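You operate a simulated robot arm through the tools that you are given. There is no shell and no other tool. Be economical: measure what you need, move in short steps, check, and stop when the job is done.

You run a simulated robot arm. Do the job below in one go: nothing can be reset, and whatever is moved stays where it is left.

JOB
Set the blue duct damper lever to 30 DEG and run the unit fan.
Fine: it is inside hatch three; free its grey knob, tighten it after; shut and latch the hatch before the isolator goes on.

It is judged by the outcome, as a careful person would: the job done as asked, and still so three seconds after it is handed in. It fails if anything else is knocked over, pushed out of place, dropped, spilled or broken.

ROBOT AND FRAMES
A 6-joint arm with a two-finger parallel gripper, fixed in place. Base frame: the origin is at the foot of the arm, x ahead of it, y to its left, z up. Readings come in mm, degrees, newtons and seconds.
Its first joint turns from -166.0 to 166.0 degrees. Payload 3.91 kg.
The TCP is the grasp point between the finger pads, 30 mm short of the fingertips. In the tool frame z runs along the fingers and y along their closing line. Largest opening 110 mm; finger width 20, thickness 10; the body of the gripper, 48 by 112 mm, starts 55 mm behind the TCP.
Orientation is told as [roll, pitch, yaw] about the base's x, y, z axes, in that order, counted from this pose: with the fingers straight down and closing along the base's y, the tool's x points along the base's -x, its y along +y and its z along -z.

CONTROLS
- The arm moves only by the tool arm_command. Its argument "motion" is a list of rows, each a list of 3 entries, a list of its own where there are three numbers: the shift along the base's x, y, z in units of 40 mm (1.0 is 40 mm), then the turn, a rotation vector about the base's x, y, z in units of 4 degrees (1.0 is 4 degrees), then the gripper command, from -1 (shut) to 1 (fully open), values between in proportion. In form: [[[tx, ty, tz], [rx, ry, rz], jaw], ...]. A call has 1 to 20 rows; each row shifts and turns the commanded pose from where the row before left it. A call with a number of a shift or a turn outside -1 to 1 is refused whole. A row lasts 0.2 s, in which the tool goes at most 50 mm and 8.6 degrees; a call with a longer step from one row to the next is refused whole, and so is a gripper value outside its range. Where a pose cannot be reached the arm comes as near as it can. A force on the tool above 40 N (or 10 N above the force at the start of the call, whichever is more), or a blocked arm, ends the call early, and 0.2 s more pass. The fingers move at their own pace (about 45 mm/s each) and stop on an object; they squeeze with about 26 N. The grip force told is the motor's: it shows also when the fingers shut on nothing. Time passes only in rows, and 0.2 s behind the last, so rows that do not move let the fingers close. It gives the time, the measured TCP pose, the force on the tool (base axes), the opening and the grip force at its end, in the units of the frame above (readings bear some noise).
- Cameras (640 x 400 px; columns grow to the right, rows downward): "scene" is fixed at [49.8, 500, 1685.3]; the picture's right is [-0.57, -0.82, 0.00], its down [-0.56, 0.38, -0.73] and it looks along [0.60, -0.41, -0.68] (base axes); focal length 286 px, centre (320, 200). "wrist" rides on the gripper at [-36, 0, -57] in the tool frame; the picture's right is [0.00, -1.00, 0.00], its down [0.97, 0.00, -0.24] and it looks along [0.24, 0.00, 0.97] (tool axes); focal length 218 px, centre (320, 200). There is no depth. A picture from a camera that has moved, and an enlarged one, comes with that camera's place and axes in the base frame and with its lens.
- get_image(camera): a new picture of that camera. It takes no simulated time.
- move_column(by): slides the trunk up (or, below 0, down) by that many mm; the arm rides with it, the base frame stays. It gives what a move gives, with no picture.
- zoom(camera, box): a new picture of the part [left, top, right, bottom] of that camera's present view, enlarged. It takes no simulated time.
- job_done(): hands the job in; it is judged then, once.

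Work in short steps. Places have to be worked out from the pictures, the camera data and where the tool is seen: move nearer, look again, correct. Check each grasp and each placing, and mend what went wrong. You have 120 turns and 64 pictures in all, those below and enlarged ones among them. Open the gripper and draw the arm clear of the work before you hand the job in, unless the task says otherwise; then end with one line.

The tools are called after "Request:" by a JSON object that holds its "name" and its "arguments". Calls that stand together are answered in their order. arm_command: Moves the arm, as the interface text tells. Its arguments: {"type":"object","properties":{"motion":{"type":"array","items":{"type":"array"}}},"required":["motion"]} The other tools are called the same way: move_column (by) slides the trunk up or down; get_image (camera) takes a picture; zoom (camera, box) takes an enlarged picture of a part of a camera's view; job_done () hands the job in.

At the start:

```text
t: 0.0
eef_pos: [444.8, -116.4, 1357.3]
tcp_rot: [-0.1, 0.0, 0.0]
wrist_force: [-0.3, 0.1, 0.4]
width: 110.0
gripper_force: 0.1
trunk travel left (down, up): [-550.0, 60.0]
```

scene: 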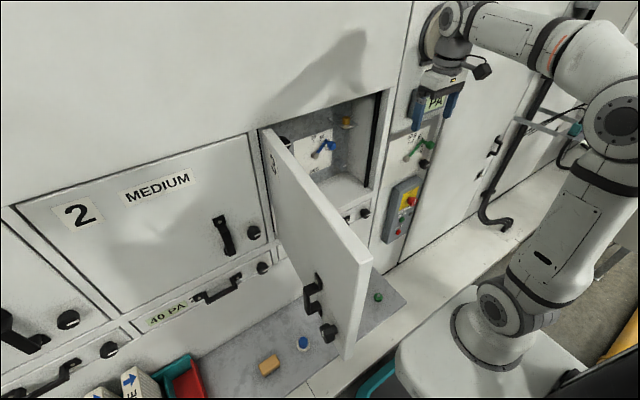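
wrist: 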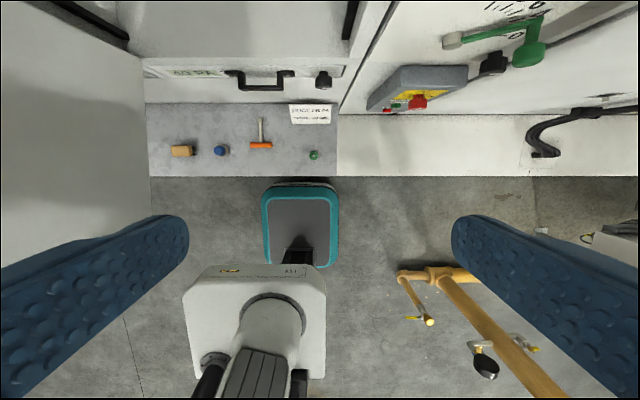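

I'll look closer at the open hatch, its interior and the control box.

Request:
{"name": "zoom", "arguments": {"camera": "scene", "box": [250, 80, 410, 230]}}

Request:
{"name": "zoom", "arguments": {"camera": "scene", "box": [370, 60, 470, 260]}}

Request:
{"name": "zoom", "arguments": {"camera": "scene", "box": [240, 240, 420, 390]}}

```text
2.67 times, centred on (330, 155) of scene
camera zoom: at [49.8, 500.0, 1685.3], right [-0.57, -0.82, 0.0], down [-0.56, 0.38, -0.73], along [0.6, -0.41, -0.68], focal length 762 px, centre (293, 320)
```

zoom: 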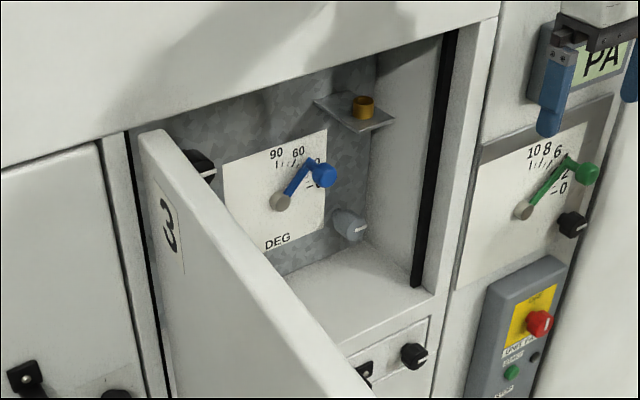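

```text
2.00 times, centred on (420, 160) of scene
camera zoom: at [49.8, 500.0, 1685.3], right [-0.57, -0.82, 0.0], down [-0.56, 0.38, -0.73], along [0.6, -0.41, -0.68], focal length 572 px, centre (120, 280)
```

zoom: 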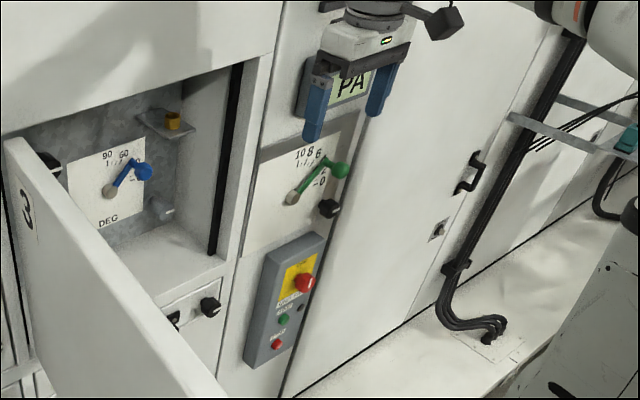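

```text
2.67 times, centred on (330, 315) of scene
camera zoom: at [49.8, 500.0, 1685.3], right [-0.57, -0.82, 0.0], down [-0.56, 0.38, -0.73], along [0.6, -0.41, -0.68], focal length 762 px, centre (293, -107)
```

zoom: 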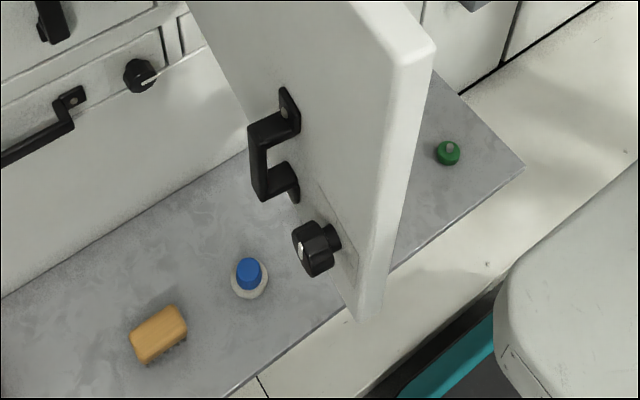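

The panel face is near x≈620. Hatch 3 opens over y≈-130..280, z≈966..1352, and the door stands at about 90° near y≈300. I'll turn the tool to point at the panel and draw back to look inside.

Request:
{"name": "arm_command", "arguments": {"motion": [[[-0.15, 0.1, -0.1], [0, -1, 0], 1], [[-0.15, 0.1, -0.1], [0, -1, 0], 1], [[-0.15, 0.1, -0.1], [0, -1, 0], 1], [[-0.15, 0.1, -0.1], [0, -1, 0], 1], [[-0.15, 0.1, -0.1], [0, -1, 0], 1], [[-0.15, 0.1, -0.1], [0, -1, 0], 1], [[-0.15, 0.1, -0.1], [0, -1, 0], 1], [[-0.15, 0.1, -0.1], [0, -1, 0], 1], [[-0.15, 0.1, -0.1], [0, -1, 0], 1], [[-0.15, 0.1, -0.1], [0, -1, 0], 1], [[-0.15, 0.1, -0.1], [0, -1, 0], 1], [[-0.15, 0.1, -0.1], [0, -1, 0], 1]]}}

```text
t: 2.6
eef_pos: [370.9, -68.2, 1309.3]
tcp_rot: [-0.1, -48.1, 0.0]
wrist_force: [0.3, 0.2, 0.0]
width: 110.1
gripper_force: 0.0
trunk travel left (down, up): [-550.0, 60.0]
```

The move tracks well, so I'll finish the turn to horizontal.

Request:
{"name": "arm_command", "arguments": {"motion": [[[0, 0.2, -0.2], [0, -1, 0], 1], [[0, 0.2, -0.2], [0, -1, 0], 1], [[0, 0.2, -0.2], [0, -1, 0], 1], [[0, 0.2, -0.2], [0, -1, 0], 1], [[0, 0.2, -0.2], [0, -1, 0], 1], [[0, 0.2, -0.2], [0, -1, 0], 1], [[0, 0.2, -0.2], [0, -1, 0], 1], [[0, 0.2, -0.2], [0, -1, 0], 1], [[0, 0.2, -0.2], [0, -1, 0], 1], [[0, 0.2, -0.2], [0, -1, 0], 1], [[0, 0, 0], [0, -0.5, 0], 1]]}}

Request:
{"name": "get_image", "arguments": {"camera": "wrist"}}

Request:
{"name": "get_image", "arguments": {"camera": "scene"}}

```text
t: 5.0
eef_pos: [426.0, -10.4, 1343.5]
tcp_rot: [1.1, -83.0, 0.6]
wrist_force: [-0.8, 0.0, 0.3]
width: 110.0
gripper_force: 0.1
out of reach, approached as far as the arm can: row 4, 5, 6, 7, 8, 9, 10, 11
trunk travel left (down, up): [-550.0, 60.0]
```

```text
58 pictures are left
camera wrist: at [374.6, -13.0, 1387.3], right [0.03, -1.0, 0.0], down [-0.36, -0.01, -0.93], along [0.93, 0.03, -0.36], focal length 218 px, centre (320, 200)
```

wrist: 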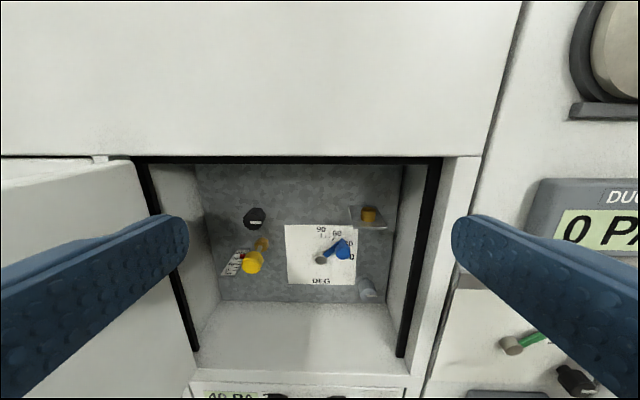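

```text
57 pictures are left
```

scene: 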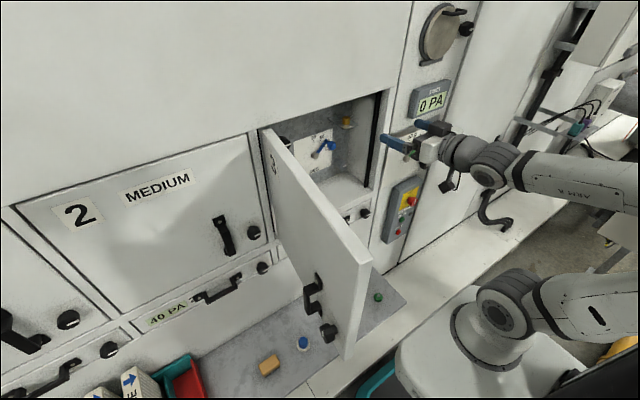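

Horizontal pointing is limited near x≈420 at this height. I'll lower the trunk so the gripper faces the hatch middle and see what that gives.

Request:
{"name": "move_column", "arguments": {"by": -170}}

Request:
{"name": "arm_command", "arguments": {"motion": [[[0, 0, 0], [0, -0.9, 0], 1], [[0, 0, 0], [0, -0.8, 0], 1]]}}

Request:
{"name": "get_image", "arguments": {"camera": "wrist"}}

```text
t: 6.9
eef_pos: [447.4, -12.8, 1135.8]
tcp_rot: [4.3, -76.9, -2.3]
wrist_force: [0.0, -0.4, 0.8]
width: 109.8
gripper_force: 0.1
trunk travel left (down, up): [-380.0, 230.0]
```

```text
t: 7.5
eef_pos: [452.8, -13.8, 1166.3]
tcp_rot: [6.2, -86.2, -4.4]
wrist_force: [0.4, 0.2, 0.5]
width: 110.1
gripper_force: 0.1
out of reach, approached as far as the arm can: row 1, 2
trunk travel left (down, up): [-380.0, 230.0]
```

```text
56 pictures are left
camera wrist: at [397.8, -16.2, 1206.9], right [0.03, -1.0, -0.01], down [-0.3, 0.0, -0.95], along [0.95, 0.03, -0.3], focal length 218 px, centre (320, 200)
```

wrist: 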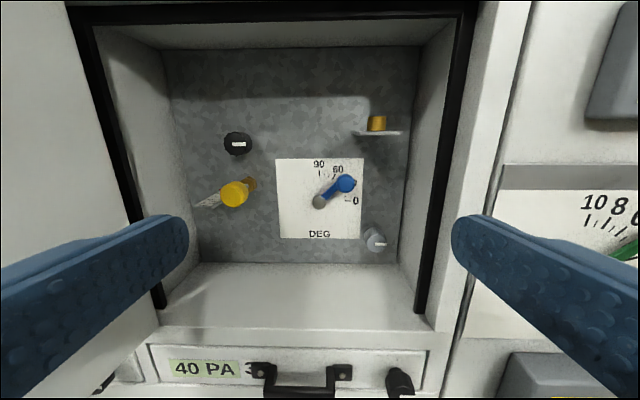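

Good view. I'll zoom in on the dial and lever.

Request:
{"name": "zoom", "arguments": {"camera": "wrist", "box": [260, 100, 420, 260]}}

Request:
{"name": "zoom", "arguments": {"camera": "wrist", "box": [170, 110, 280, 230]}}

```text
2.50 times, centred on (340, 180) of wrist
camera zoom: at [397.8, -16.2, 1206.9], right [0.03, -1.0, -0.01], down [-0.3, 0.0, -0.95], along [0.95, 0.03, -0.3], focal length 546 px, centre (270, 250)
```

zoom: 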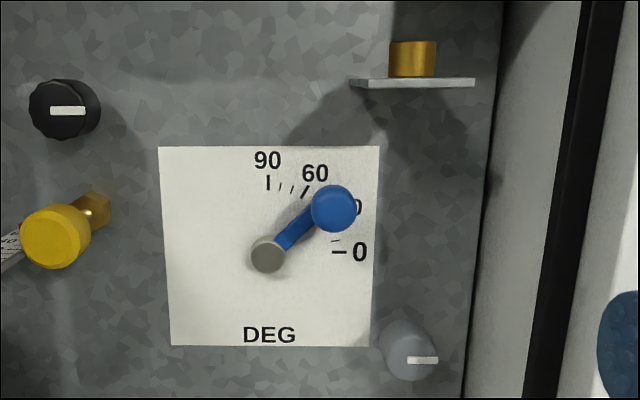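

```text
3.33 times, centred on (225, 170) of wrist
camera zoom: at [397.8, -16.2, 1206.9], right [0.03, -1.0, -0.01], down [-0.3, 0.0, -0.95], along [0.95, 0.03, -0.3], focal length 728 px, centre (637, 300)
```

zoom: 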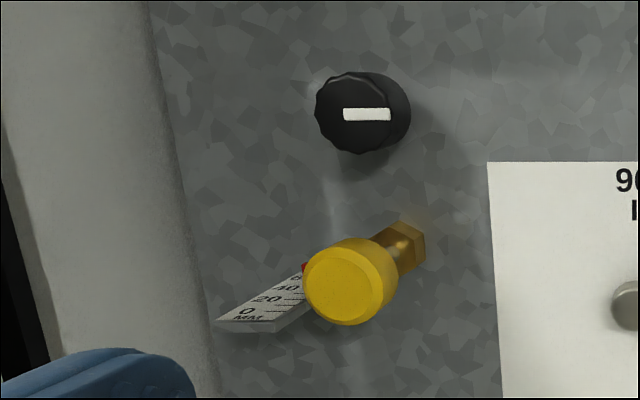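

The dial pivot sits about 170 mm inside the opening, near x≈790, y≈0, z≈1078. The grey knob is around y≈-112, z≈1005. I'll move nearer for a second, sharper view.

Request:
{"name": "arm_command", "arguments": {"motion": [[[0.8, -0.2, -0.2], [0, -0.5, 0], 1], [[0.8, -0.2, -0.2], [0, -0.5, 0], 1], [[0.8, -0.2, -0.2], [0, 0, 0], 1], [[0.5, -0.2, 0], [0, 0, 0], 1]]}}

Request:
{"name": "get_image", "arguments": {"camera": "wrist"}}

```text
t: 8.5
eef_pos: [555.4, -44.7, 1166.8]
tcp_rot: [-177.9, -86.2, 179.7]
wrist_force: [0.2, -0.3, 0.4]
width: 109.7
gripper_force: 0.1
trunk travel left (down, up): [-380.0, 230.0]
```

```text
53 pictures are left
camera wrist: at [496.3, -47.0, 1199.8], right [0.03, -1.0, 0.0], down [-0.18, -0.01, -0.98], along [0.98, 0.03, -0.18], focal length 218 px, centre (320, 200)
```

wrist: 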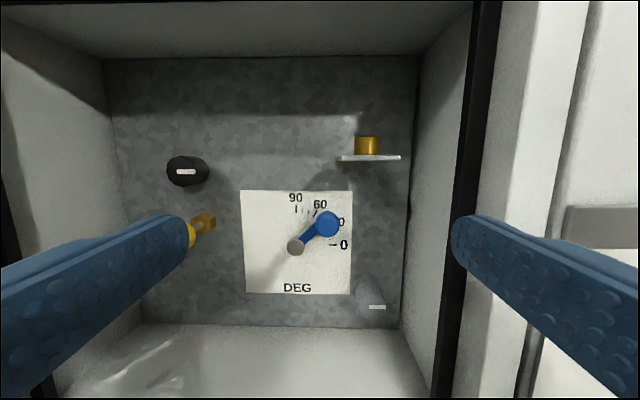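

The estimates agree: grey knob front at about (752,-114,1012), and the opening's right lip at y≈-125. So I need the tool yawed in from the left with the jaw closing vertically. I'll lower the trunk and roll the tool with the camera to the left.

Request:
{"name": "move_column", "arguments": {"by": -130}}

Request:
{"name": "arm_command", "arguments": {"motion": [[[0, 0.1, 0], [-1, 0.5, 0], 1], [[0, 0.1, 0], [-1, 0.5, 0], 1], [[0, 0, 0], [-1, 0, 0], 1], [[0, 0, 0], [-1, 0, 0], 1], [[0, 0, 0], [-1, 0, 0], 1], [[0, 0, 0], [-1, 0, 0], 1], [[0, 0, 0], [-1, 0, 0], 1], [[0, 0, 0], [-1, 0, 0], 1], [[0, 0, 0], [-1, 0, 0], 1], [[0, 0, 0], [-1, 0, 0], 1], [[0, 0, 0], [-1, 0, 0], 1], [[0, 0, 0], [-1, 0, 0], 1], [[0, 0, 0], [-1, 0, 0], 1], [[0, 0, 0], [-1, 0, 0], 1], [[0, 0, 0], [-1, 0, 0], 1]]}}

Request:
{"name": "get_image", "arguments": {"camera": "wrist"}}

```text
t: 10.1
eef_pos: [554.1, -44.0, 1038.2]
tcp_rot: [-177.7, -86.4, 179.3]
wrist_force: [0.5, 1.1, -0.2]
width: 110.0
gripper_force: 0.0
trunk travel left (down, up): [-250.0, 360.0]
```

```text
t: 13.3
eef_pos: [504.4, -133.5, 1146.8]
tcp_rot: [-86.3, -30.5, 89.0]
wrist_force: [0.1, -0.1, 0.7]
width: 110.3
gripper_force: 0.1
out of reach, approached as far as the arm can: row 3, 4, 5, 6, 7, 8, 9, 10, 11, 12, 13, 14, 15
trunk travel left (down, up): [-250.0, 360.0]
```

```text
52 pictures are left
camera wrist: at [448.1, -104.7, 1168.4], right [0.06, -0.51, 0.86], down [-0.25, -0.84, -0.48], along [0.97, -0.19, -0.18], focal length 218 px, centre (320, 200)
```

wrist: 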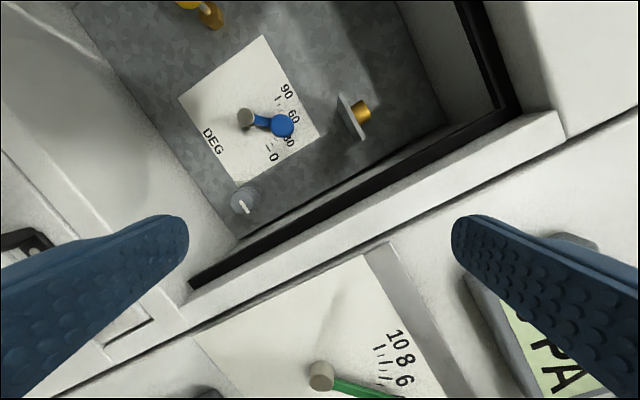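

The roll ran out of reach partway and the arm drifted. I'll check the arm's posture from the scene camera.

Request:
{"name": "get_image", "arguments": {"camera": "scene"}}

```text
51 pictures are left
```

scene: 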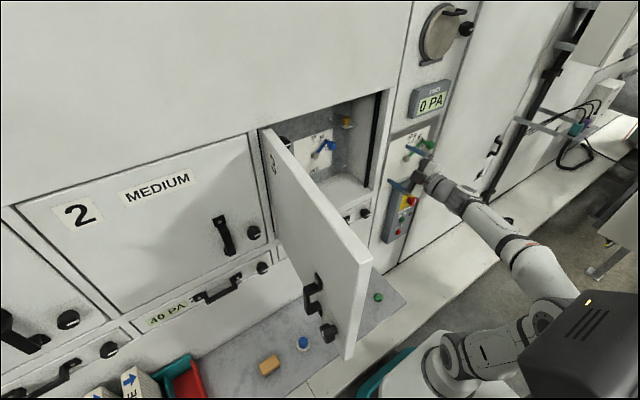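

The roll of about -60° was reached, with only position drift. I'll hold this orientation and try to step toward the hatch centre to see where the reach limit is.

Request:
{"name": "arm_command", "arguments": {"motion": [[[0, 0.5, 0], [0, 0, 0], 1], [[0, 0.5, 0], [0, 0, 0], 1], [[0, 0.5, 0], [0, 0, 0], 1], [[0, 0.5, 0], [0, 0, 0], 1]]}}

```text
t: 14.3
eef_pos: [493.2, -62.3, 1168.6]
tcp_rot: [-86.5, -30.3, 88.7]
wrist_force: [-0.7, 0.0, 0.4]
width: 109.9
gripper_force: 0.1
out of reach, approached as far as the arm can: row 1, 2, 3, 4
trunk travel left (down, up): [-250.0, 360.0]
```

It looks like a minimum-reach problem, being too close to the shoulder. I'll move forward along x at y≈-60, where the opening is clear.

Request:
{"name": "arm_command", "arguments": {"motion": [[[0.6, 0.1, -0.1], [0, 0, 0], 1], [[0.6, 0.1, -0.1], [0, 0, 0], 1], [[0.6, 0, -0.1], [0, 0, 0], 1], [[0.6, 0, -0.1], [0, 0, 0], 1]]}}

```text
t: 15.3
eef_pos: [570.7, -69.1, 1198.9]
tcp_rot: [-87.2, -30.1, 89.6]
wrist_force: [-0.1, -0.1, 0.7]
width: 109.8
gripper_force: 0.1
out of reach, approached as far as the arm can: row 1, 2, 3, 4
trunk travel left (down, up): [-250.0, 360.0]
```

The roll appears stuck near -60°, which suggests a wrist joint limit. I'll roll back 30° and see if the commands become reachable.

Request:
{"name": "arm_command", "arguments": {"motion": [[[0, 0, 0], [1, 0, 0], 1], [[0, 0, 0], [1, 0, 0], 1], [[0, 0, 0], [1, 0, 0], 1], [[0, 0, 0], [1, 0, 0], 1], [[0, 0, 0], [1, 0, 0], 1], [[0, 0, 0], [1, 0, 0], 1]]}}

```text
t: 16.7
eef_pos: [570.6, -69.6, 1198.9]
tcp_rot: [-87.5, -54.0, 89.3]
wrist_force: [0.4, -0.7, 0.1]
width: 110.2
gripper_force: 0.0
trunk travel left (down, up): [-250.0, 360.0]
```

Reachable now, so that was a roll limit. I'll test the other roll direction here, going to about +60.

Request:
{"name": "arm_command", "arguments": {"motion": [[[0, 0.1, 0], [1, 0, 0], 1], [[0, 0.1, 0], [1, 0, 0], 1], [[0, 0.1, 0], [1, 0, 0], 1], [[0, 0.1, 0], [1, 0, 0], 1], [[0, 0, -0.3], [1, 0, 0], 1], [[0, 0, -0.3], [1, 0, 0], 1], [[0, 0, -0.3], [1, 0, 0], 1], [[0, 0, -0.3], [1, 0, 0], 1], [[0, 0, -0.3], [1, 0, 0], 1], [[0, 0, -0.3], [1, 0, 0], 1], [[0, 0, -0.3], [1, 0, 0], 1], [[0, 0, -0.3], [1, 0, 0], 1], [[0, 0, -0.3], [1, 0, 0], 1], [[0, 0, -0.3], [1, 0, 0], 1], [[0, 0, -0.3], [1, 0, 0], 1], [[0, 0, -0.3], [1, 0, 0], 1], [[0, 0, -0.3], [1, 0, 0], 1], [[0, 0, 0], [1, 0, 0], 1], [[0, 0, 0], [1, 0, 0], 1], [[0, 0, 0], [1, 0, 0], 1]]}}

Request:
{"name": "get_image", "arguments": {"camera": "wrist"}}

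```text
t: 20.9
eef_pos: [571.0, -52.7, 1044.4]
tcp_rot: [91.6, -46.0, -89.4]
wrist_force: [0.7, -0.3, -0.5]
width: 110.1
gripper_force: 0.1
trunk travel left (down, up): [-250.0, 360.0]
```

```text
50 pictures are left
camera wrist: at [514.8, -80.6, 1068.6], right [0.04, -0.72, -0.69], down [-0.25, 0.67, -0.7], along [0.97, 0.2, -0.15], focal length 218 px, centre (320, 200)
```

wrist: 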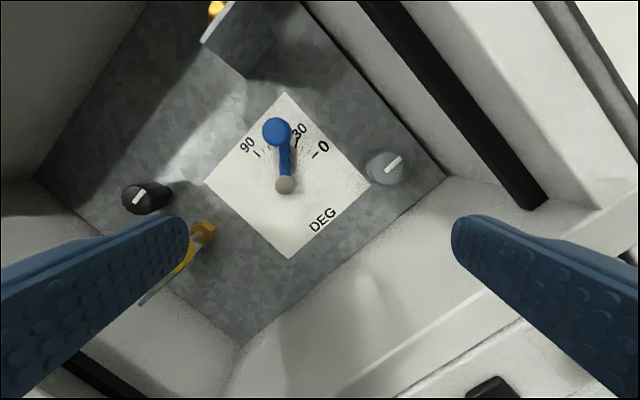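

Positive roll works, and it also puts the wrist's connector box on the left, away from the lip. I'll zoom on the knob to refine its position.

Request:
{"name": "zoom", "arguments": {"camera": "wrist", "box": [250, 90, 450, 215]}}

```text
3.20 times, centred on (350, 152) of wrist
camera zoom: at [514.8, -80.6, 1068.6], right [0.04, -0.72, -0.69], down [-0.25, 0.67, -0.7], along [0.97, 0.2, -0.15], focal length 698 px, centre (224, 352)
```

zoom: 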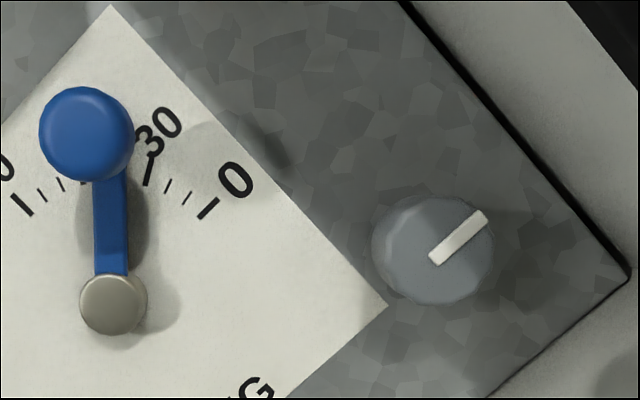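

The knob is round, about 38 mm across, with its pointer to the right. Its centre is near (752,-108,1008). I'll roll to +90, yaw right by about 22°, and narrow the jaws to about 65 mm.

Request:
{"name": "arm_command", "arguments": {"motion": [[[0, 0, 0], [1, 0, 0], 0.2], [[0, 0, 0], [1, 0, 0], 0.2], [[0, 0, 0], [1, 0, 0], 0.2], [[0, 0, 0], [1, 0, 0], 0.2], [[0, 0, 0], [1, 0, 0], 0.2], [[0, 0, 0], [1, 0, 0], 0.2], [[0, 0, 0], [1, 0, 0], 0.2], [[0, 0, 0], [1, 0, 0], 0.2], [[0, 0, 0], [1, 0, 0], 0.2], [[0, 0, 0], [1, 0, 0], 0.2], [[0, 0, 0], [1, 0, 0], 0.2], [[0.1, 0.1, -0.1], [0, 0, -1], 0.2], [[0.1, 0, -0.1], [0, 0, -1], 0.2], [[0.1, 0, -0.1], [0, 0, -1], 0.2], [[0.1, 0, -0.1], [0, 0, -1], 0.2], [[0.1, 0, -0.1], [0, 0, -1], 0.2], [[0.1, 0, -0.1], [0, 0, -0.5], 0.2]]}}

Request:
{"name": "get_image", "arguments": {"camera": "wrist"}}

```text
t: 24.5
eef_pos: [526.7, -233.1, 1062.0]
tcp_rot: [91.8, -2.1, -110.8]
wrist_force: [-0.5, -0.1, -1.2]
width: 65.8
gripper_force: 0.0
out of reach, approached as far as the arm can: row 12, 13, 14, 15, 16, 17
trunk travel left (down, up): [-250.0, 360.0]
```

```text
48 pictures are left
camera wrist: at [461.1, -247.3, 1063.4], right [0.02, -0.04, -1.0], down [0.12, 0.99, -0.04], along [0.99, -0.12, 0.02], focal length 218 px, centre (320, 200)
```

wrist: 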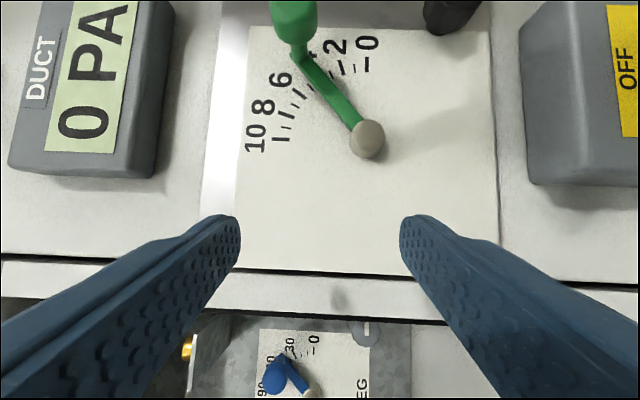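

Yaw to the right is limited near here. Refined geometry puts the panel at x≈650 and the seal's inner edge at y≈-139, so a small yaw of about 5° suffices with vertical closing. I'll yaw back and move left and down to line up with the knob.

Request:
{"name": "arm_command", "arguments": {"motion": [[[0, 0.7, 0], [0, 0, 1], 0.2], [[0, 0.7, 0], [0, 0, 1], 0.2], [[0, 0.7, 0], [0, 0, 1], 0.2], [[0, 0.7, 0], [0, 0, 0.7], 0.2], [[0.3, 0.5, -0.4], [0, 0, 0], 0.2], [[0.4, 0.2, -0.5], [0, 0, 0], 0.2], [[0, 0, -0.4], [0, 0, 0], 0.2]]}}

Request:
{"name": "get_image", "arguments": {"camera": "wrist"}}

```text
t: 26.1
eef_pos: [549.7, -113.2, 1016.2]
tcp_rot: [91.9, -2.1, -96.4]
wrist_force: [-0.3, -0.2, -0.7]
width: 66.1
gripper_force: 0.1
out of reach, approached as far as the arm can: row 5, 6, 7
trunk travel left (down, up): [-250.0, 360.0]
```

```text
47 pictures are left
camera wrist: at [488.1, -143.6, 1016.0], right [0.03, -0.04, -1.0], down [-0.13, 0.99, -0.04], along [0.99, 0.13, 0.02], focal length 218 px, centre (320, 200)
```

wrist: 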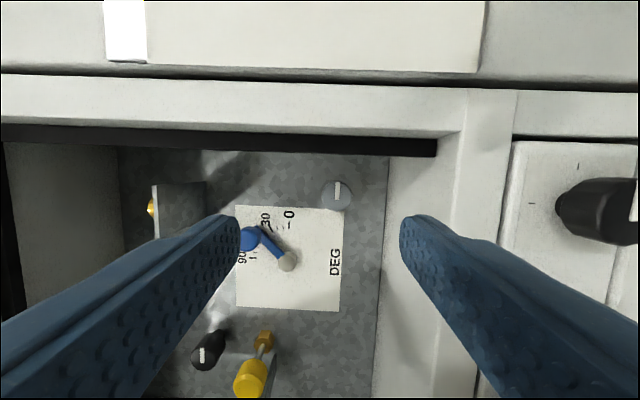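

The knob is visible at around (752,-115,1004), and the fingers are just outside the opening. I'll move forward and slightly left with this orientation.

Request:
{"name": "arm_command", "arguments": {"motion": [[[0.5, 0.1, -0.05], [0, 0.15, 0], 0.2], [[0.5, 0.1, -0.05], [0, 0.15, 0], 0.2], [[0.5, 0.1, -0.05], [0, 0.15, 0], 0.2], [[0.3, 0, 0], [0, 0, 0], 0.2]]}}

Request:
{"name": "get_image", "arguments": {"camera": "wrist"}}

```text
t: 27.1
eef_pos: [612.3, -127.4, 1017.1]
tcp_rot: [90.1, -2.3, -96.3]
wrist_force: [-0.9, -0.5, -0.4]
width: 65.8
gripper_force: 0.1
out of reach, approached as far as the arm can: row 1, 2, 3, 4
trunk travel left (down, up): [-250.0, 360.0]
```

```text
46 pictures are left
camera wrist: at [552.9, -158.6, 1018.4], right [0.0, -0.04, -1.0], down [-0.13, 0.99, -0.04], along [0.99, 0.13, -0.01], focal length 218 px, centre (320, 200)
```

wrist: 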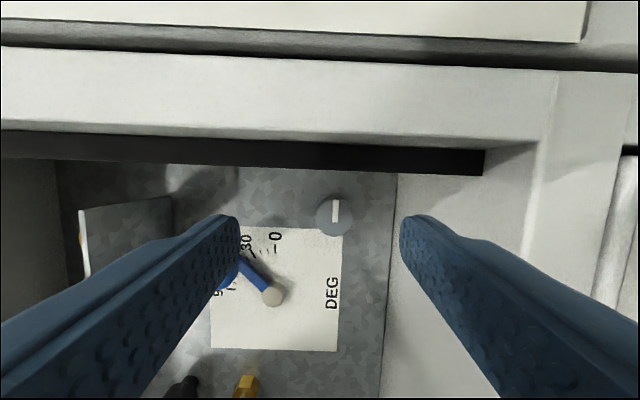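

The seal edge turns out to be near (680,-157) and the knob at (750,-118,1001), which leaves about 16 mm clearance with almost straight pointing. I'll yaw back to about -1.5° and line up.

Request:
{"name": "arm_command", "arguments": {"motion": [[[0, 0.2, -0.1], [0, 0, 0.6], 0.2], [[0.2, 0.1, -0.1], [0, 0, 0.6], 0.2], [[0.3, 0, -0.1], [0, 0, 0], 0.2], [[0.2, 0, -0.1], [0, 0, 0], 0.2]]}}

Request:
{"name": "get_image", "arguments": {"camera": "wrist"}}

```text
t: 28.1
eef_pos: [640.9, -116.3, 1000.4]
tcp_rot: [90.4, -2.2, -92.0]
wrist_force: [0.8, 0.7, -0.3]
width: 66.0
gripper_force: 0.1
trunk travel left (down, up): [-250.0, 360.0]
```

```text
45 pictures are left
camera wrist: at [583.2, -151.1, 1001.6], right [0.0, -0.04, -1.0], down [-0.21, 0.98, -0.04], along [0.98, 0.21, -0.01], focal length 218 px, centre (320, 200)
```

wrist: 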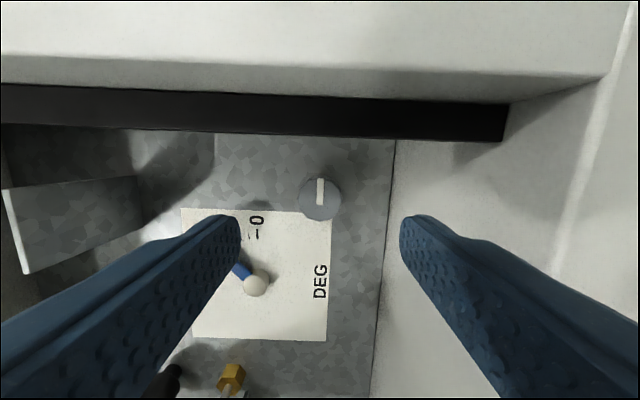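

Now reachable and aligned: the knob centre lies mid-gap. I'll pitch 4° downward for floor clearance and advance over the knob.

Request:
{"name": "arm_command", "arguments": {"motion": [[[0.2, 0, 0], [0, 1, 0], 0.2], [[0.4, 0.02, 0.02], [0, 0, 0], 0.2], [[0.5, 0.02, 0], [0, 0, 0], 0.2], [[0.5, 0.02, 0], [0, 0, 0], 0.2], [[0.5, 0, 0], [0, 0, 0], 0.2], [[0.5, 0, 0], [0, 0, 0], 0.2]]}}

Request:
{"name": "get_image", "arguments": {"camera": "wrist"}}

```text
t: 29.5
eef_pos: [743.7, -113.6, 1000.9]
tcp_rot: [86.2, -2.4, -91.8]
wrist_force: [0.0, 0.8, 0.0]
width: 66.0
gripper_force: 0.1
trunk travel left (down, up): [-250.0, 360.0]
```

```text
44 pictures are left
camera wrist: at [686.9, -148.4, 1006.5], right [-0.07, -0.04, -1.0], down [-0.21, 0.98, -0.02], along [0.98, 0.21, -0.07], focal length 218 px, centre (320, 200)
```

wrist: 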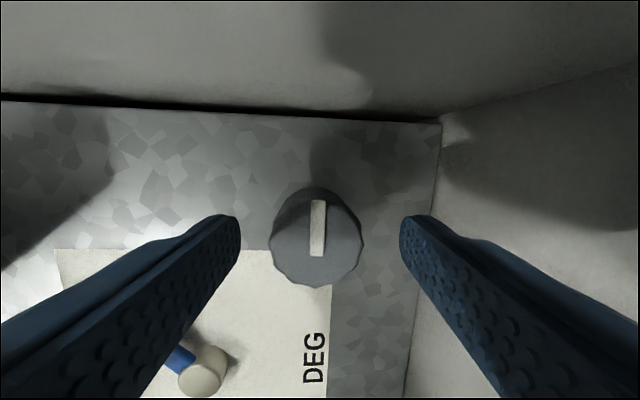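

The knob grows faster than expected, so its front is nearer x≈778 and about 7 mm left of the tool line. I'll advance 26 mm, shift left, and close.

Request:
{"name": "arm_command", "arguments": {"motion": [[[0.2, 0.17, 0], [0, 0, 0], 0.2], [[0.25, 0, 0], [0, 0, 0], 0.2], [[0.2, 0, 0], [0, 0, 0], 0.2], [[0, 0, 0], [0, 0, 0], -0.1], [[0, 0, 0], [0, 0, 0], -0.3]]}}

Request:
{"name": "get_image", "arguments": {"camera": "wrist"}}

```text
t: 30.7
eef_pos: [770.8, -107.0, 1000.9]
tcp_rot: [86.2, -2.4, -91.8]
wrist_force: [0.2, 0.1, -1.6]
width: 41.9
gripper_force: 28.2
trunk travel left (down, up): [-250.0, 360.0]
```

```text
43 pictures are left
camera wrist: at [713.1, -141.5, 1006.7], right [-0.07, -0.04, -1.0], down [-0.21, 0.98, -0.02], along [0.98, 0.21, -0.07], focal length 218 px, centre (320, 200)
```

wrist: 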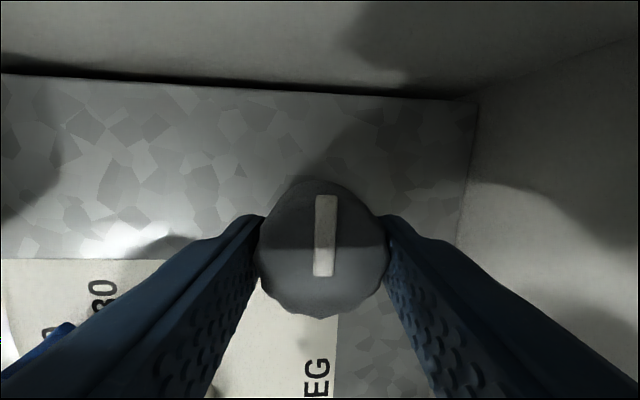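

Gripped at 42 mm. I'll turn it counter-clockwise by 24° first and watch the pointer.

Request:
{"name": "arm_command", "arguments": {"motion": [[[0, 0, 0], [0, 0, 0], -1], [[0, 0, 0], [-1, 0, 0], -1], [[0, 0, 0], [-1, 0, 0], -1], [[0, 0, 0], [-1, 0, 0], -1], [[0, 0, 0], [-1, 0, 0], -1], [[0, 0, 0], [-1, 0, 0], -1], [[0, 0, 0], [-1, 0, 0], -1]]}}

Request:
{"name": "get_image", "arguments": {"camera": "wrist"}}

```text
t: 32.3
eef_pos: [771.5, -107.2, 998.9]
tcp_rot: [86.7, -26.5, -91.2]
wrist_force: [-10.9, 10.4, -14.7]
width: 41.6
gripper_force: 45.3
trunk travel left (down, up): [-250.0, 360.0]
```

```text
42 pictures are left
camera wrist: at [713.6, -137.4, 1019.1], right [-0.07, -0.44, -0.89], down [-0.22, 0.88, -0.42], along [0.97, 0.17, -0.16], focal length 218 px, centre (320, 200)
```

wrist: 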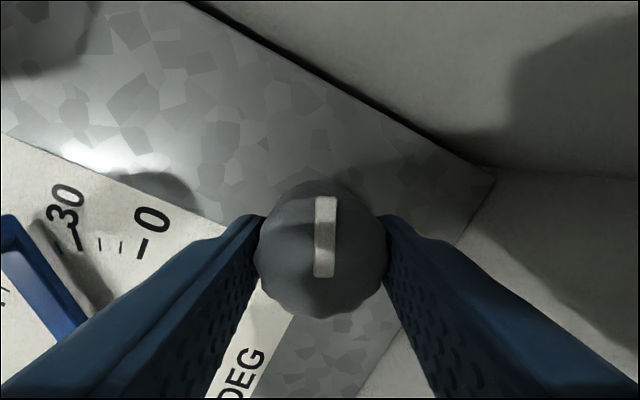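

The knob turned with the gripper. I'll release, back-rotate 48°, regrip and turn another 48°.

Request:
{"name": "arm_command", "arguments": {"motion": [[[0, 0, 0], [0, 0, 0], 0.1], [[0, 0, 0], [0, 0, 0], 0.1], [[0, 0, 0.05], [1, 0, 0], 0.1], [[0, 0, 0], [1, 0, 0], 0.1], [[0, 0, 0], [1, 0, 0], 0.1], [[0, 0, 0], [1, 0, 0], 0.1], [[0, 0, 0], [1, 0, 0], 0.1], [[0, 0, 0], [1, 0, 0], 0.1], [[0, 0, 0], [1, 0, 0], 0.1], [[0, 0, 0], [1, 0, 0], 0.1], [[0, 0, 0], [1, 0, 0], 0.1], [[0, 0, 0], [1, 0, 0], 0.1], [[0, 0, 0], [1, 0, 0], 0.1]]}}

Request:
{"name": "get_image", "arguments": {"camera": "wrist"}}

```text
t: 35.1
eef_pos: [771.0, -107.0, 1003.5]
tcp_rot: [85.6, 17.6, -91.8]
wrist_force: [0.4, -0.1, 0.5]
width: 60.6
gripper_force: 0.1
trunk travel left (down, up): [-250.0, 360.0]
```

```text
41 pictures are left
camera wrist: at [713.2, -141.6, 996.5], right [-0.07, 0.3, -0.95], down [-0.21, 0.93, 0.31], along [0.98, 0.22, 0.0], focal length 218 px, centre (320, 200)
```

wrist: 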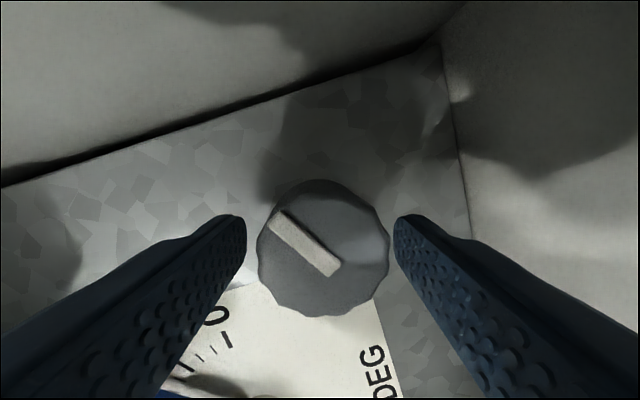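

The pointer now sits about 24° up from horizontal. I'll regrip and turn another 48° counter-clockwise.

Request:
{"name": "arm_command", "arguments": {"motion": [[[0, 0, 0], [0, 0, 0], -1], [[0, 0, 0], [0, 0, 0], -1], [[0, 0, 0], [-1, 0, 0], -1], [[0, 0, 0], [-1, 0, 0], -1], [[0, 0, 0], [-1, 0, 0], -1], [[0, 0, 0], [-1, 0, 0], -1], [[0, 0, 0], [-1, 0, 0], -1], [[0, 0, 0], [-1, 0, 0], -1], [[0, 0, 0], [-1, 0, 0], -1], [[0, 0, 0], [-1, 0, 0], -1], [[0, 0, 0], [-1, 0, 0], -1], [[0, 0, 0], [-1, 0, 0], -1], [[0, 0, 0], [-1, 0, 0], -1]]}}

Request:
{"name": "get_image", "arguments": {"camera": "wrist"}}

```text
t: 37.9
eef_pos: [771.7, -107.1, 999.2]
tcp_rot: [86.6, -26.5, -91.0]
wrist_force: [-20.5, 13.7, -31.3]
width: 41.3
gripper_force: 45.6
trunk travel left (down, up): [-250.0, 360.0]
```

```text
40 pictures are left
camera wrist: at [714.0, -137.2, 1019.3], right [-0.07, -0.44, -0.89], down [-0.22, 0.88, -0.42], along [0.97, 0.17, -0.16], focal length 218 px, centre (320, 200)
```

wrist: 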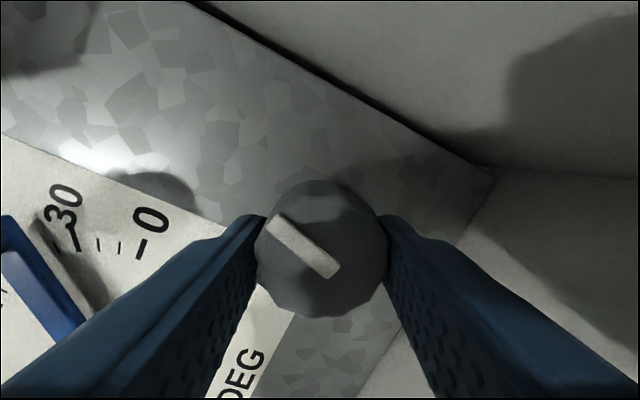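

The pointer is at about 70° now. I'll do one more regrip of about 24°, starting with the closing line vertical, to see whether it stops near vertical.

Request:
{"name": "arm_command", "arguments": {"motion": [[[0, 0, 0], [0, 0, 0], 0.1], [[0, 0, 0], [0, 0, 0], 0.1], [[0, 0, 0], [1, 0, 0], 0.1], [[0, 0, 0], [1, 0, 0], 0.1], [[0, 0, 0], [1, 0, 0], 0.1], [[0, 0, 0], [1, 0, 0], 0.1], [[0, 0, 0], [1, 0, 0], 0.1], [[0, 0, 0], [1, 0, 0], 0.1], [[0, 0, 0], [1, 0, 0], 0.1], [[0, 0, 0], [0, 0, 0], -1], [[0, 0, 0], [0, 0, 0], -1], [[0, 0, 0], [-1, 0, 0], -1], [[0, 0, 0], [-1, 0, 0], -1], [[0, 0, 0], [-1, 0, 0], -1], [[0, 0, 0], [-1, 0, 0], -1], [[0, 0, 0], [-1, 0, 0], -1], [[0, 0, 0], [-1, 0, 0], -1], [[0, 0, 0], [-1, 0, 0], -1]]}}

Request:
{"name": "get_image", "arguments": {"camera": "wrist"}}

```text
t: 41.7
eef_pos: [771.0, -108.4, 999.7]
tcp_rot: [86.6, -26.4, -91.2]
wrist_force: [-9.2, 2.4, -27.1]
width: 41.2
gripper_force: 45.2
trunk travel left (down, up): [-250.0, 360.0]
```

```text
39 pictures are left
camera wrist: at [714.8, -138.9, 1019.9], right [-0.07, -0.44, -0.89], down [-0.22, 0.88, -0.42], along [0.97, 0.17, -0.16], focal length 218 px, centre (320, 200)
```

wrist: 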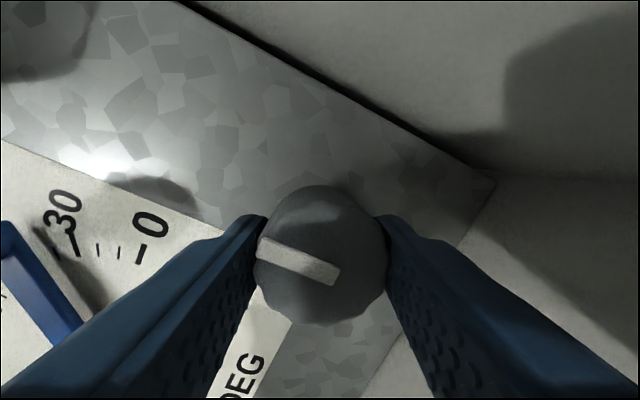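

The pointer is now exactly vertical and it slipped at a stop, so the knob is fully freed. I'll release, roll back to upright closing, and draw out.

Request:
{"name": "arm_command", "arguments": {"motion": [[[0, 0, 0], [0, 0, 0], 0.2], [[0, 0, 0], [0, 0, 0], 0.2], [[0, 0, 0], [1, 0, 0], 0.2], [[0, 0, 0], [1, 0, 0], 0.2], [[0, 0, 0], [1, 0, 0], 0.2], [[0, 0, 0], [1, 0, 0], 0.2], [[0, 0, 0], [1, 0, 0], 0.2], [[0, 0, 0], [1, 0, 0], 0.2], [[-0.5, 0, 0.05], [0, 0, 0], 0.2], [[-0.7, 0, 0.05], [0, 0, 0], 0.2], [[-0.9, 0, 0.05], [0, 0, 0], 0.2], [[-0.9, 0, 0.05], [0, 0, 0], 0.2]]}}

Request:
{"name": "get_image", "arguments": {"camera": "wrist"}}

```text
t: 44.3
eef_pos: [651.2, -107.5, 1010.4]
tcp_rot: [86.3, -2.5, -91.7]
wrist_force: [1.2, 0.9, -0.9]
width: 66.2
gripper_force: 0.1
trunk travel left (down, up): [-250.0, 360.0]
```

```text
38 pictures are left
camera wrist: at [593.4, -142.0, 1016.9], right [-0.07, -0.04, -1.0], down [-0.21, 0.98, -0.02], along [0.98, 0.21, -0.07], focal length 218 px, centre (320, 200)
```

wrist: 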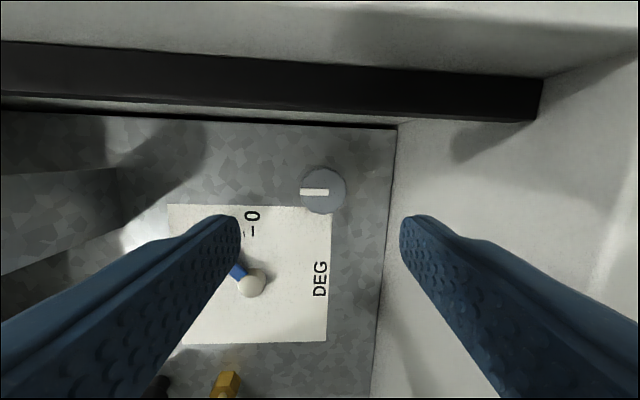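

Knob pointer is vertical and free. Now I'll move up and left to face the lever ball.

Request:
{"name": "arm_command", "arguments": {"motion": [[[0, 0.4, 0.6], [0, 0, 0], 0.2], [[0, 0.4, 0.6], [0, 0, 0], 0.2], [[0, 0.4, 0.6], [0, -0.5, 0], 0.2], [[0, 0.4, 0.7], [0, -0.5, 0], 0.2]]}}

Request:
{"name": "get_image", "arguments": {"camera": "wrist"}}

```text
t: 45.3
eef_pos: [649.4, -58.4, 1115.7]
tcp_rot: [90.1, -2.3, -91.4]
wrist_force: [0.4, -0.5, 0.8]
width: 66.0
gripper_force: 0.0
out of reach, approached as far as the arm can: row 3, 4
trunk travel left (down, up): [-250.0, 360.0]
```

```text
37 pictures are left
camera wrist: at [591.7, -93.9, 1117.3], right [0.0, -0.04, -1.0], down [-0.22, 0.98, -0.04], along [0.98, 0.22, -0.01], focal length 218 px, centre (320, 200)
```

wrist: 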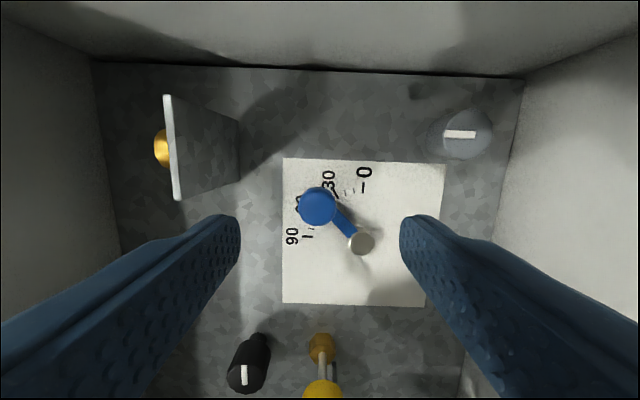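

Pivot is at about (803,-3,1072) and the ball at about (760,-50,1117), so the lever is at roughly 44°. I'll yaw slightly back into reach and advance with the fingers above and below the ball.

Request:
{"name": "arm_command", "arguments": {"motion": [[[0.2, 0.1, 0.03], [0, 0, 0.7], 0.0], [[0.6, 0.1, 0], [0, 0, 0], 0.0], [[0.6, 0, 0], [0, 0, 0], 0.0], [[0.6, 0, 0], [0, 0, 0], 0.0]]}}

Request:
{"name": "get_image", "arguments": {"camera": "wrist"}}

```text
t: 46.3
eef_pos: [730.2, -48.8, 1116.4]
tcp_rot: [90.2, -2.3, -89.2]
wrist_force: [-1.2, 0.1, 0.8]
width: 55.1
gripper_force: 0.0
trunk travel left (down, up): [-250.0, 360.0]
```

```text
36 pictures are left
camera wrist: at [673.4, -88.3, 1118.0], right [0.0, -0.04, -1.0], down [-0.25, 0.97, -0.04], along [0.97, 0.25, -0.01], focal length 218 px, centre (320, 200)
```

wrist: 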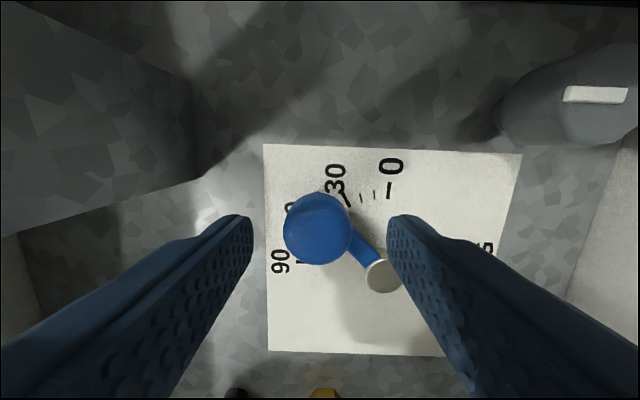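

The ball is centred between the fingers. I'll advance 30 mm more and close on it.

Request:
{"name": "arm_command", "arguments": {"motion": [[[0.4, 0, 0], [0, 0, 0], 0.0], [[0.35, 0, 0], [0, 0, 0], 0.0], [[0, 0, 0], [0, 0, 0], -1], [[0, 0, 0], [0, 0, 0], -1], [[0, 0, 0], [0, 0, 0], -1]]}}

Request:
{"name": "zoom", "arguments": {"camera": "wrist", "box": [200, 80, 460, 340]}}

```text
t: 47.5
eef_pos: [760.3, -50.4, 1117.9]
tcp_rot: [90.3, -2.2, -89.3]
wrist_force: [4.7, -1.0, 6.2]
width: 31.2
gripper_force: 45.2
trunk travel left (down, up): [-250.0, 360.0]
```

```text
1.54 times, centred on (330, 210) of wrist
camera zoom: at [703.0, -88.9, 1118.8], right [0.01, -0.04, -1.0], down [-0.25, 0.97, -0.04], along [0.97, 0.25, 0.0], focal length 336 px, centre (305, 185)
```

zoom: 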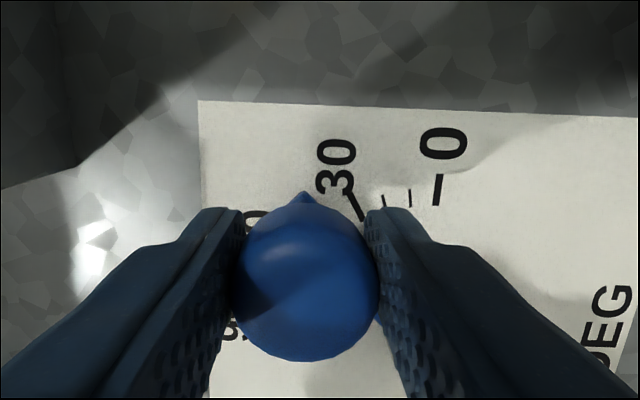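

Gripped (31 mm). The lever is at about 45°, so I'll guide it along the arc toward 30°: about -9.5 mm in y and -13.4 mm in z.

Request:
{"name": "arm_command", "arguments": {"motion": [[[0, -0.07, -0.08], [0, 0, 0], -1], [[0, -0.06, -0.08], [0, 0, 0], -1], [[0, -0.06, -0.08], [0, 0, 0], -1], [[0, -0.05, -0.09], [0, 0, 0], -1], [[0, 0, 0], [0, 0, 0], -1]]}}

Request:
{"name": "zoom", "arguments": {"camera": "wrist", "box": [200, 80, 460, 340]}}

```text
t: 48.7
eef_pos: [758.9, -62.6, 1104.3]
tcp_rot: [90.2, -2.2, -89.2]
wrist_force: [7.6, -11.0, 14.8]
width: 31.3
gripper_force: 44.9
trunk travel left (down, up): [-250.0, 360.0]
```

```text
1.54 times, centred on (330, 210) of wrist
camera zoom: at [702.1, -100.4, 1105.1], right [0.0, -0.04, -1.0], down [-0.25, 0.97, -0.04], along [0.97, 0.25, -0.01], focal length 336 px, centre (305, 185)
```

zoom: 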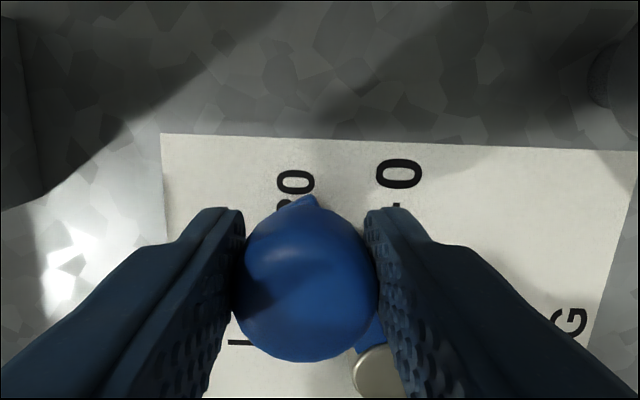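

The lever moved. I'll release and back away to read the dial.

Request:
{"name": "arm_command", "arguments": {"motion": [[[0, 0, 0], [0, 0, 0], 0.1], [[0, 0, 0], [0, 0, 0], 0.1], [[-0.6, 0, 0], [0, 0, 0], 0.2], [[-0.8, 0.1, 0], [0, 0, 0], 0.2], [[-0.8, 0.1, 0], [0, 0, 0], 0.2]]}}

Request:
{"name": "zoom", "arguments": {"camera": "wrist", "box": [240, 120, 460, 320]}}

```text
t: 49.9
eef_pos: [670.2, -51.6, 1103.0]
tcp_rot: [90.2, -2.2, -89.1]
wrist_force: [0.7, -0.1, 0.7]
width: 66.0
gripper_force: 0.1
trunk travel left (down, up): [-250.0, 360.0]
```

```text
2.00 times, centred on (350, 220) of wrist
camera zoom: at [613.9, -89.8, 1105.0], right [0.0, -0.04, -1.0], down [-0.25, 0.97, -0.04], along [0.97, 0.25, -0.01], focal length 436 px, centre (260, 160)
```

zoom: 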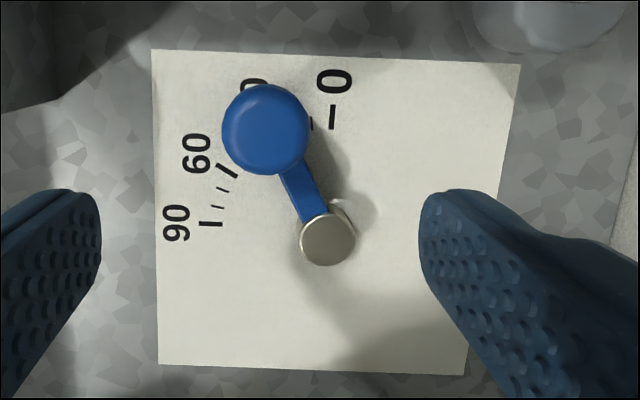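

The rough reading is 26–30°. I'll move toward the knob standoff (down and right), where parallax should reveal the 30 tick behind the ball.

Request:
{"name": "arm_command", "arguments": {"motion": [[[-0.3, -0.4, -0.6], [0, 0.3, -0.3], 0.2], [[-0.2, -0.5, -0.6], [0, 0.3, -0.3], 0.2], [[0, -0.5, -0.6], [0, 0.3, 0], 0.2], [[0, 0, -0.6], [0, 0, 0], 0.2]]}}

Request:
{"name": "get_image", "arguments": {"camera": "wrist"}}

```text
t: 50.9
eef_pos: [651.2, -108.9, 1007.5]
tcp_rot: [86.6, -2.3, -91.5]
wrist_force: [-0.4, 0.4, 0.3]
width: 66.0
gripper_force: 0.0
trunk travel left (down, up): [-250.0, 360.0]
```

```text
32 pictures are left
camera wrist: at [593.7, -144.1, 1013.1], right [-0.06, -0.04, -1.0], down [-0.21, 0.98, -0.02], along [0.97, 0.21, -0.07], focal length 218 px, centre (320, 200)
```

wrist: 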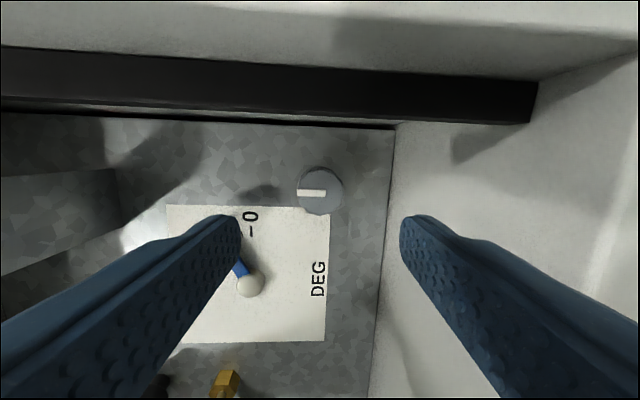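

The finger hides the tick, so I'll back out slightly and roll to about 45°, the view that showed the tick well before.

Request:
{"name": "arm_command", "arguments": {"motion": [[[-0.8, 0.1, 0.1], [0, 0, 0.5], 0.5], [[-0.8, 0.1, 0.1], [-1, 0, 0.5], 0.8], [[0, 0.1, 0.1], [-1, 0, 0], 1], [[0, 0.1, 0.1], [-1, 0, 0], 1], [[0, 0.1, 0.1], [-1, 0, 0], 1], [[0, 0, 0.1], [-1, 0, 0], 1], [[0, 0, 0], [-1, 0, 0], 1], [[0, 0, 0], [-1, 0, 0], 1], [[0, 0, 0], [-1, 0, 0], 1], [[0, 0, 0], [-1, 0, 0], 1], [[0, 0, 0], [-1, 0, 0], 1]]}}

Request:
{"name": "zoom", "arguments": {"camera": "wrist", "box": [220, 90, 420, 230]}}

```text
t: 53.3
eef_pos: [588.1, -88.3, 1030.9]
tcp_rot: [84.4, -42.3, -86.5]
wrist_force: [-0.4, -0.1, 0.4]
width: 110.0
gripper_force: 0.1
trunk travel left (down, up): [-250.0, 360.0]
```

```text
2.86 times, centred on (320, 160) of wrist
camera zoom: at [532.4, -115.5, 1060.1], right [-0.06, -0.68, -0.74], down [-0.28, 0.72, -0.64], along [0.96, 0.17, -0.23], focal length 624 px, centre (320, 314)
```

zoom: 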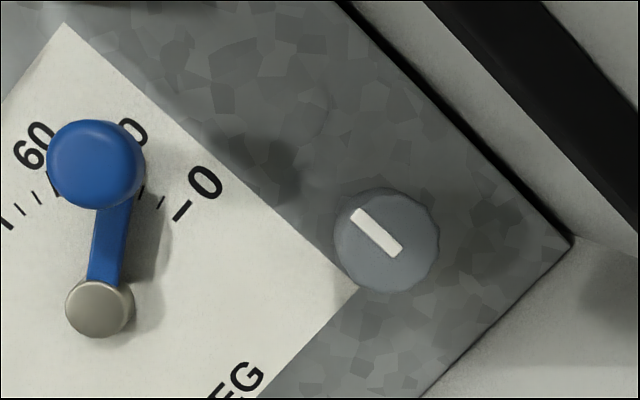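

The reading is roughly 29°. I'll shift right a bit for a parallax view that uncovers the 30 tick.

Request:
{"name": "arm_command", "arguments": {"motion": [[[0, -0.5, -0.3], [0, 0, 0], 1], [[0, -0.5, -0.3], [0, 0, 0], 1]]}}

Request:
{"name": "zoom", "arguments": {"camera": "wrist", "box": [180, 60, 340, 160]}}

```text
t: 53.9
eef_pos: [587.0, -128.5, 1008.4]
tcp_rot: [84.5, -42.3, -86.5]
wrist_force: [0.1, 0.3, -0.2]
width: 110.2
gripper_force: 0.0
trunk travel left (down, up): [-250.0, 360.0]
```

```text
4.00 times, centred on (260, 110) of wrist
camera zoom: at [532.2, -155.9, 1036.1], right [-0.06, -0.67, -0.74], down [-0.28, 0.72, -0.64], along [0.96, 0.17, -0.23], focal length 873 px, centre (560, 560)
```

zoom: 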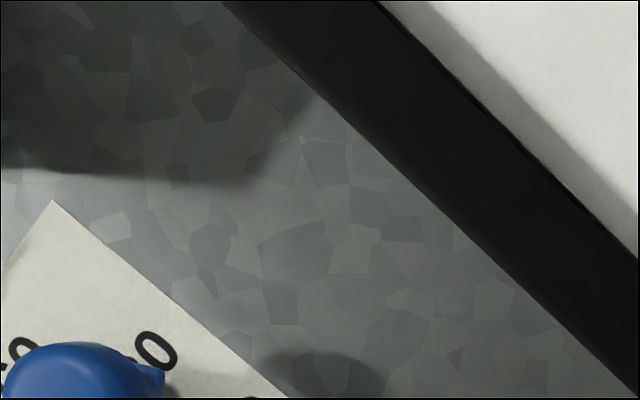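

I framed too high, so I'll zoom on the ball and ticks.

Request:
{"name": "zoom", "arguments": {"camera": "wrist", "box": [160, 130, 280, 215]}}

```text
4.71 times, centred on (220, 172) of wrist
camera zoom: at [532.2, -155.9, 1036.1], right [-0.06, -0.67, -0.74], down [-0.28, 0.72, -0.64], along [0.96, 0.17, -0.23], focal length 1027 px, centre (791, 329)
```

zoom: 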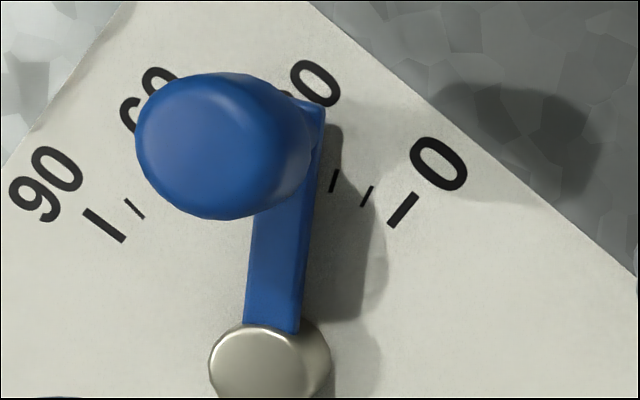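

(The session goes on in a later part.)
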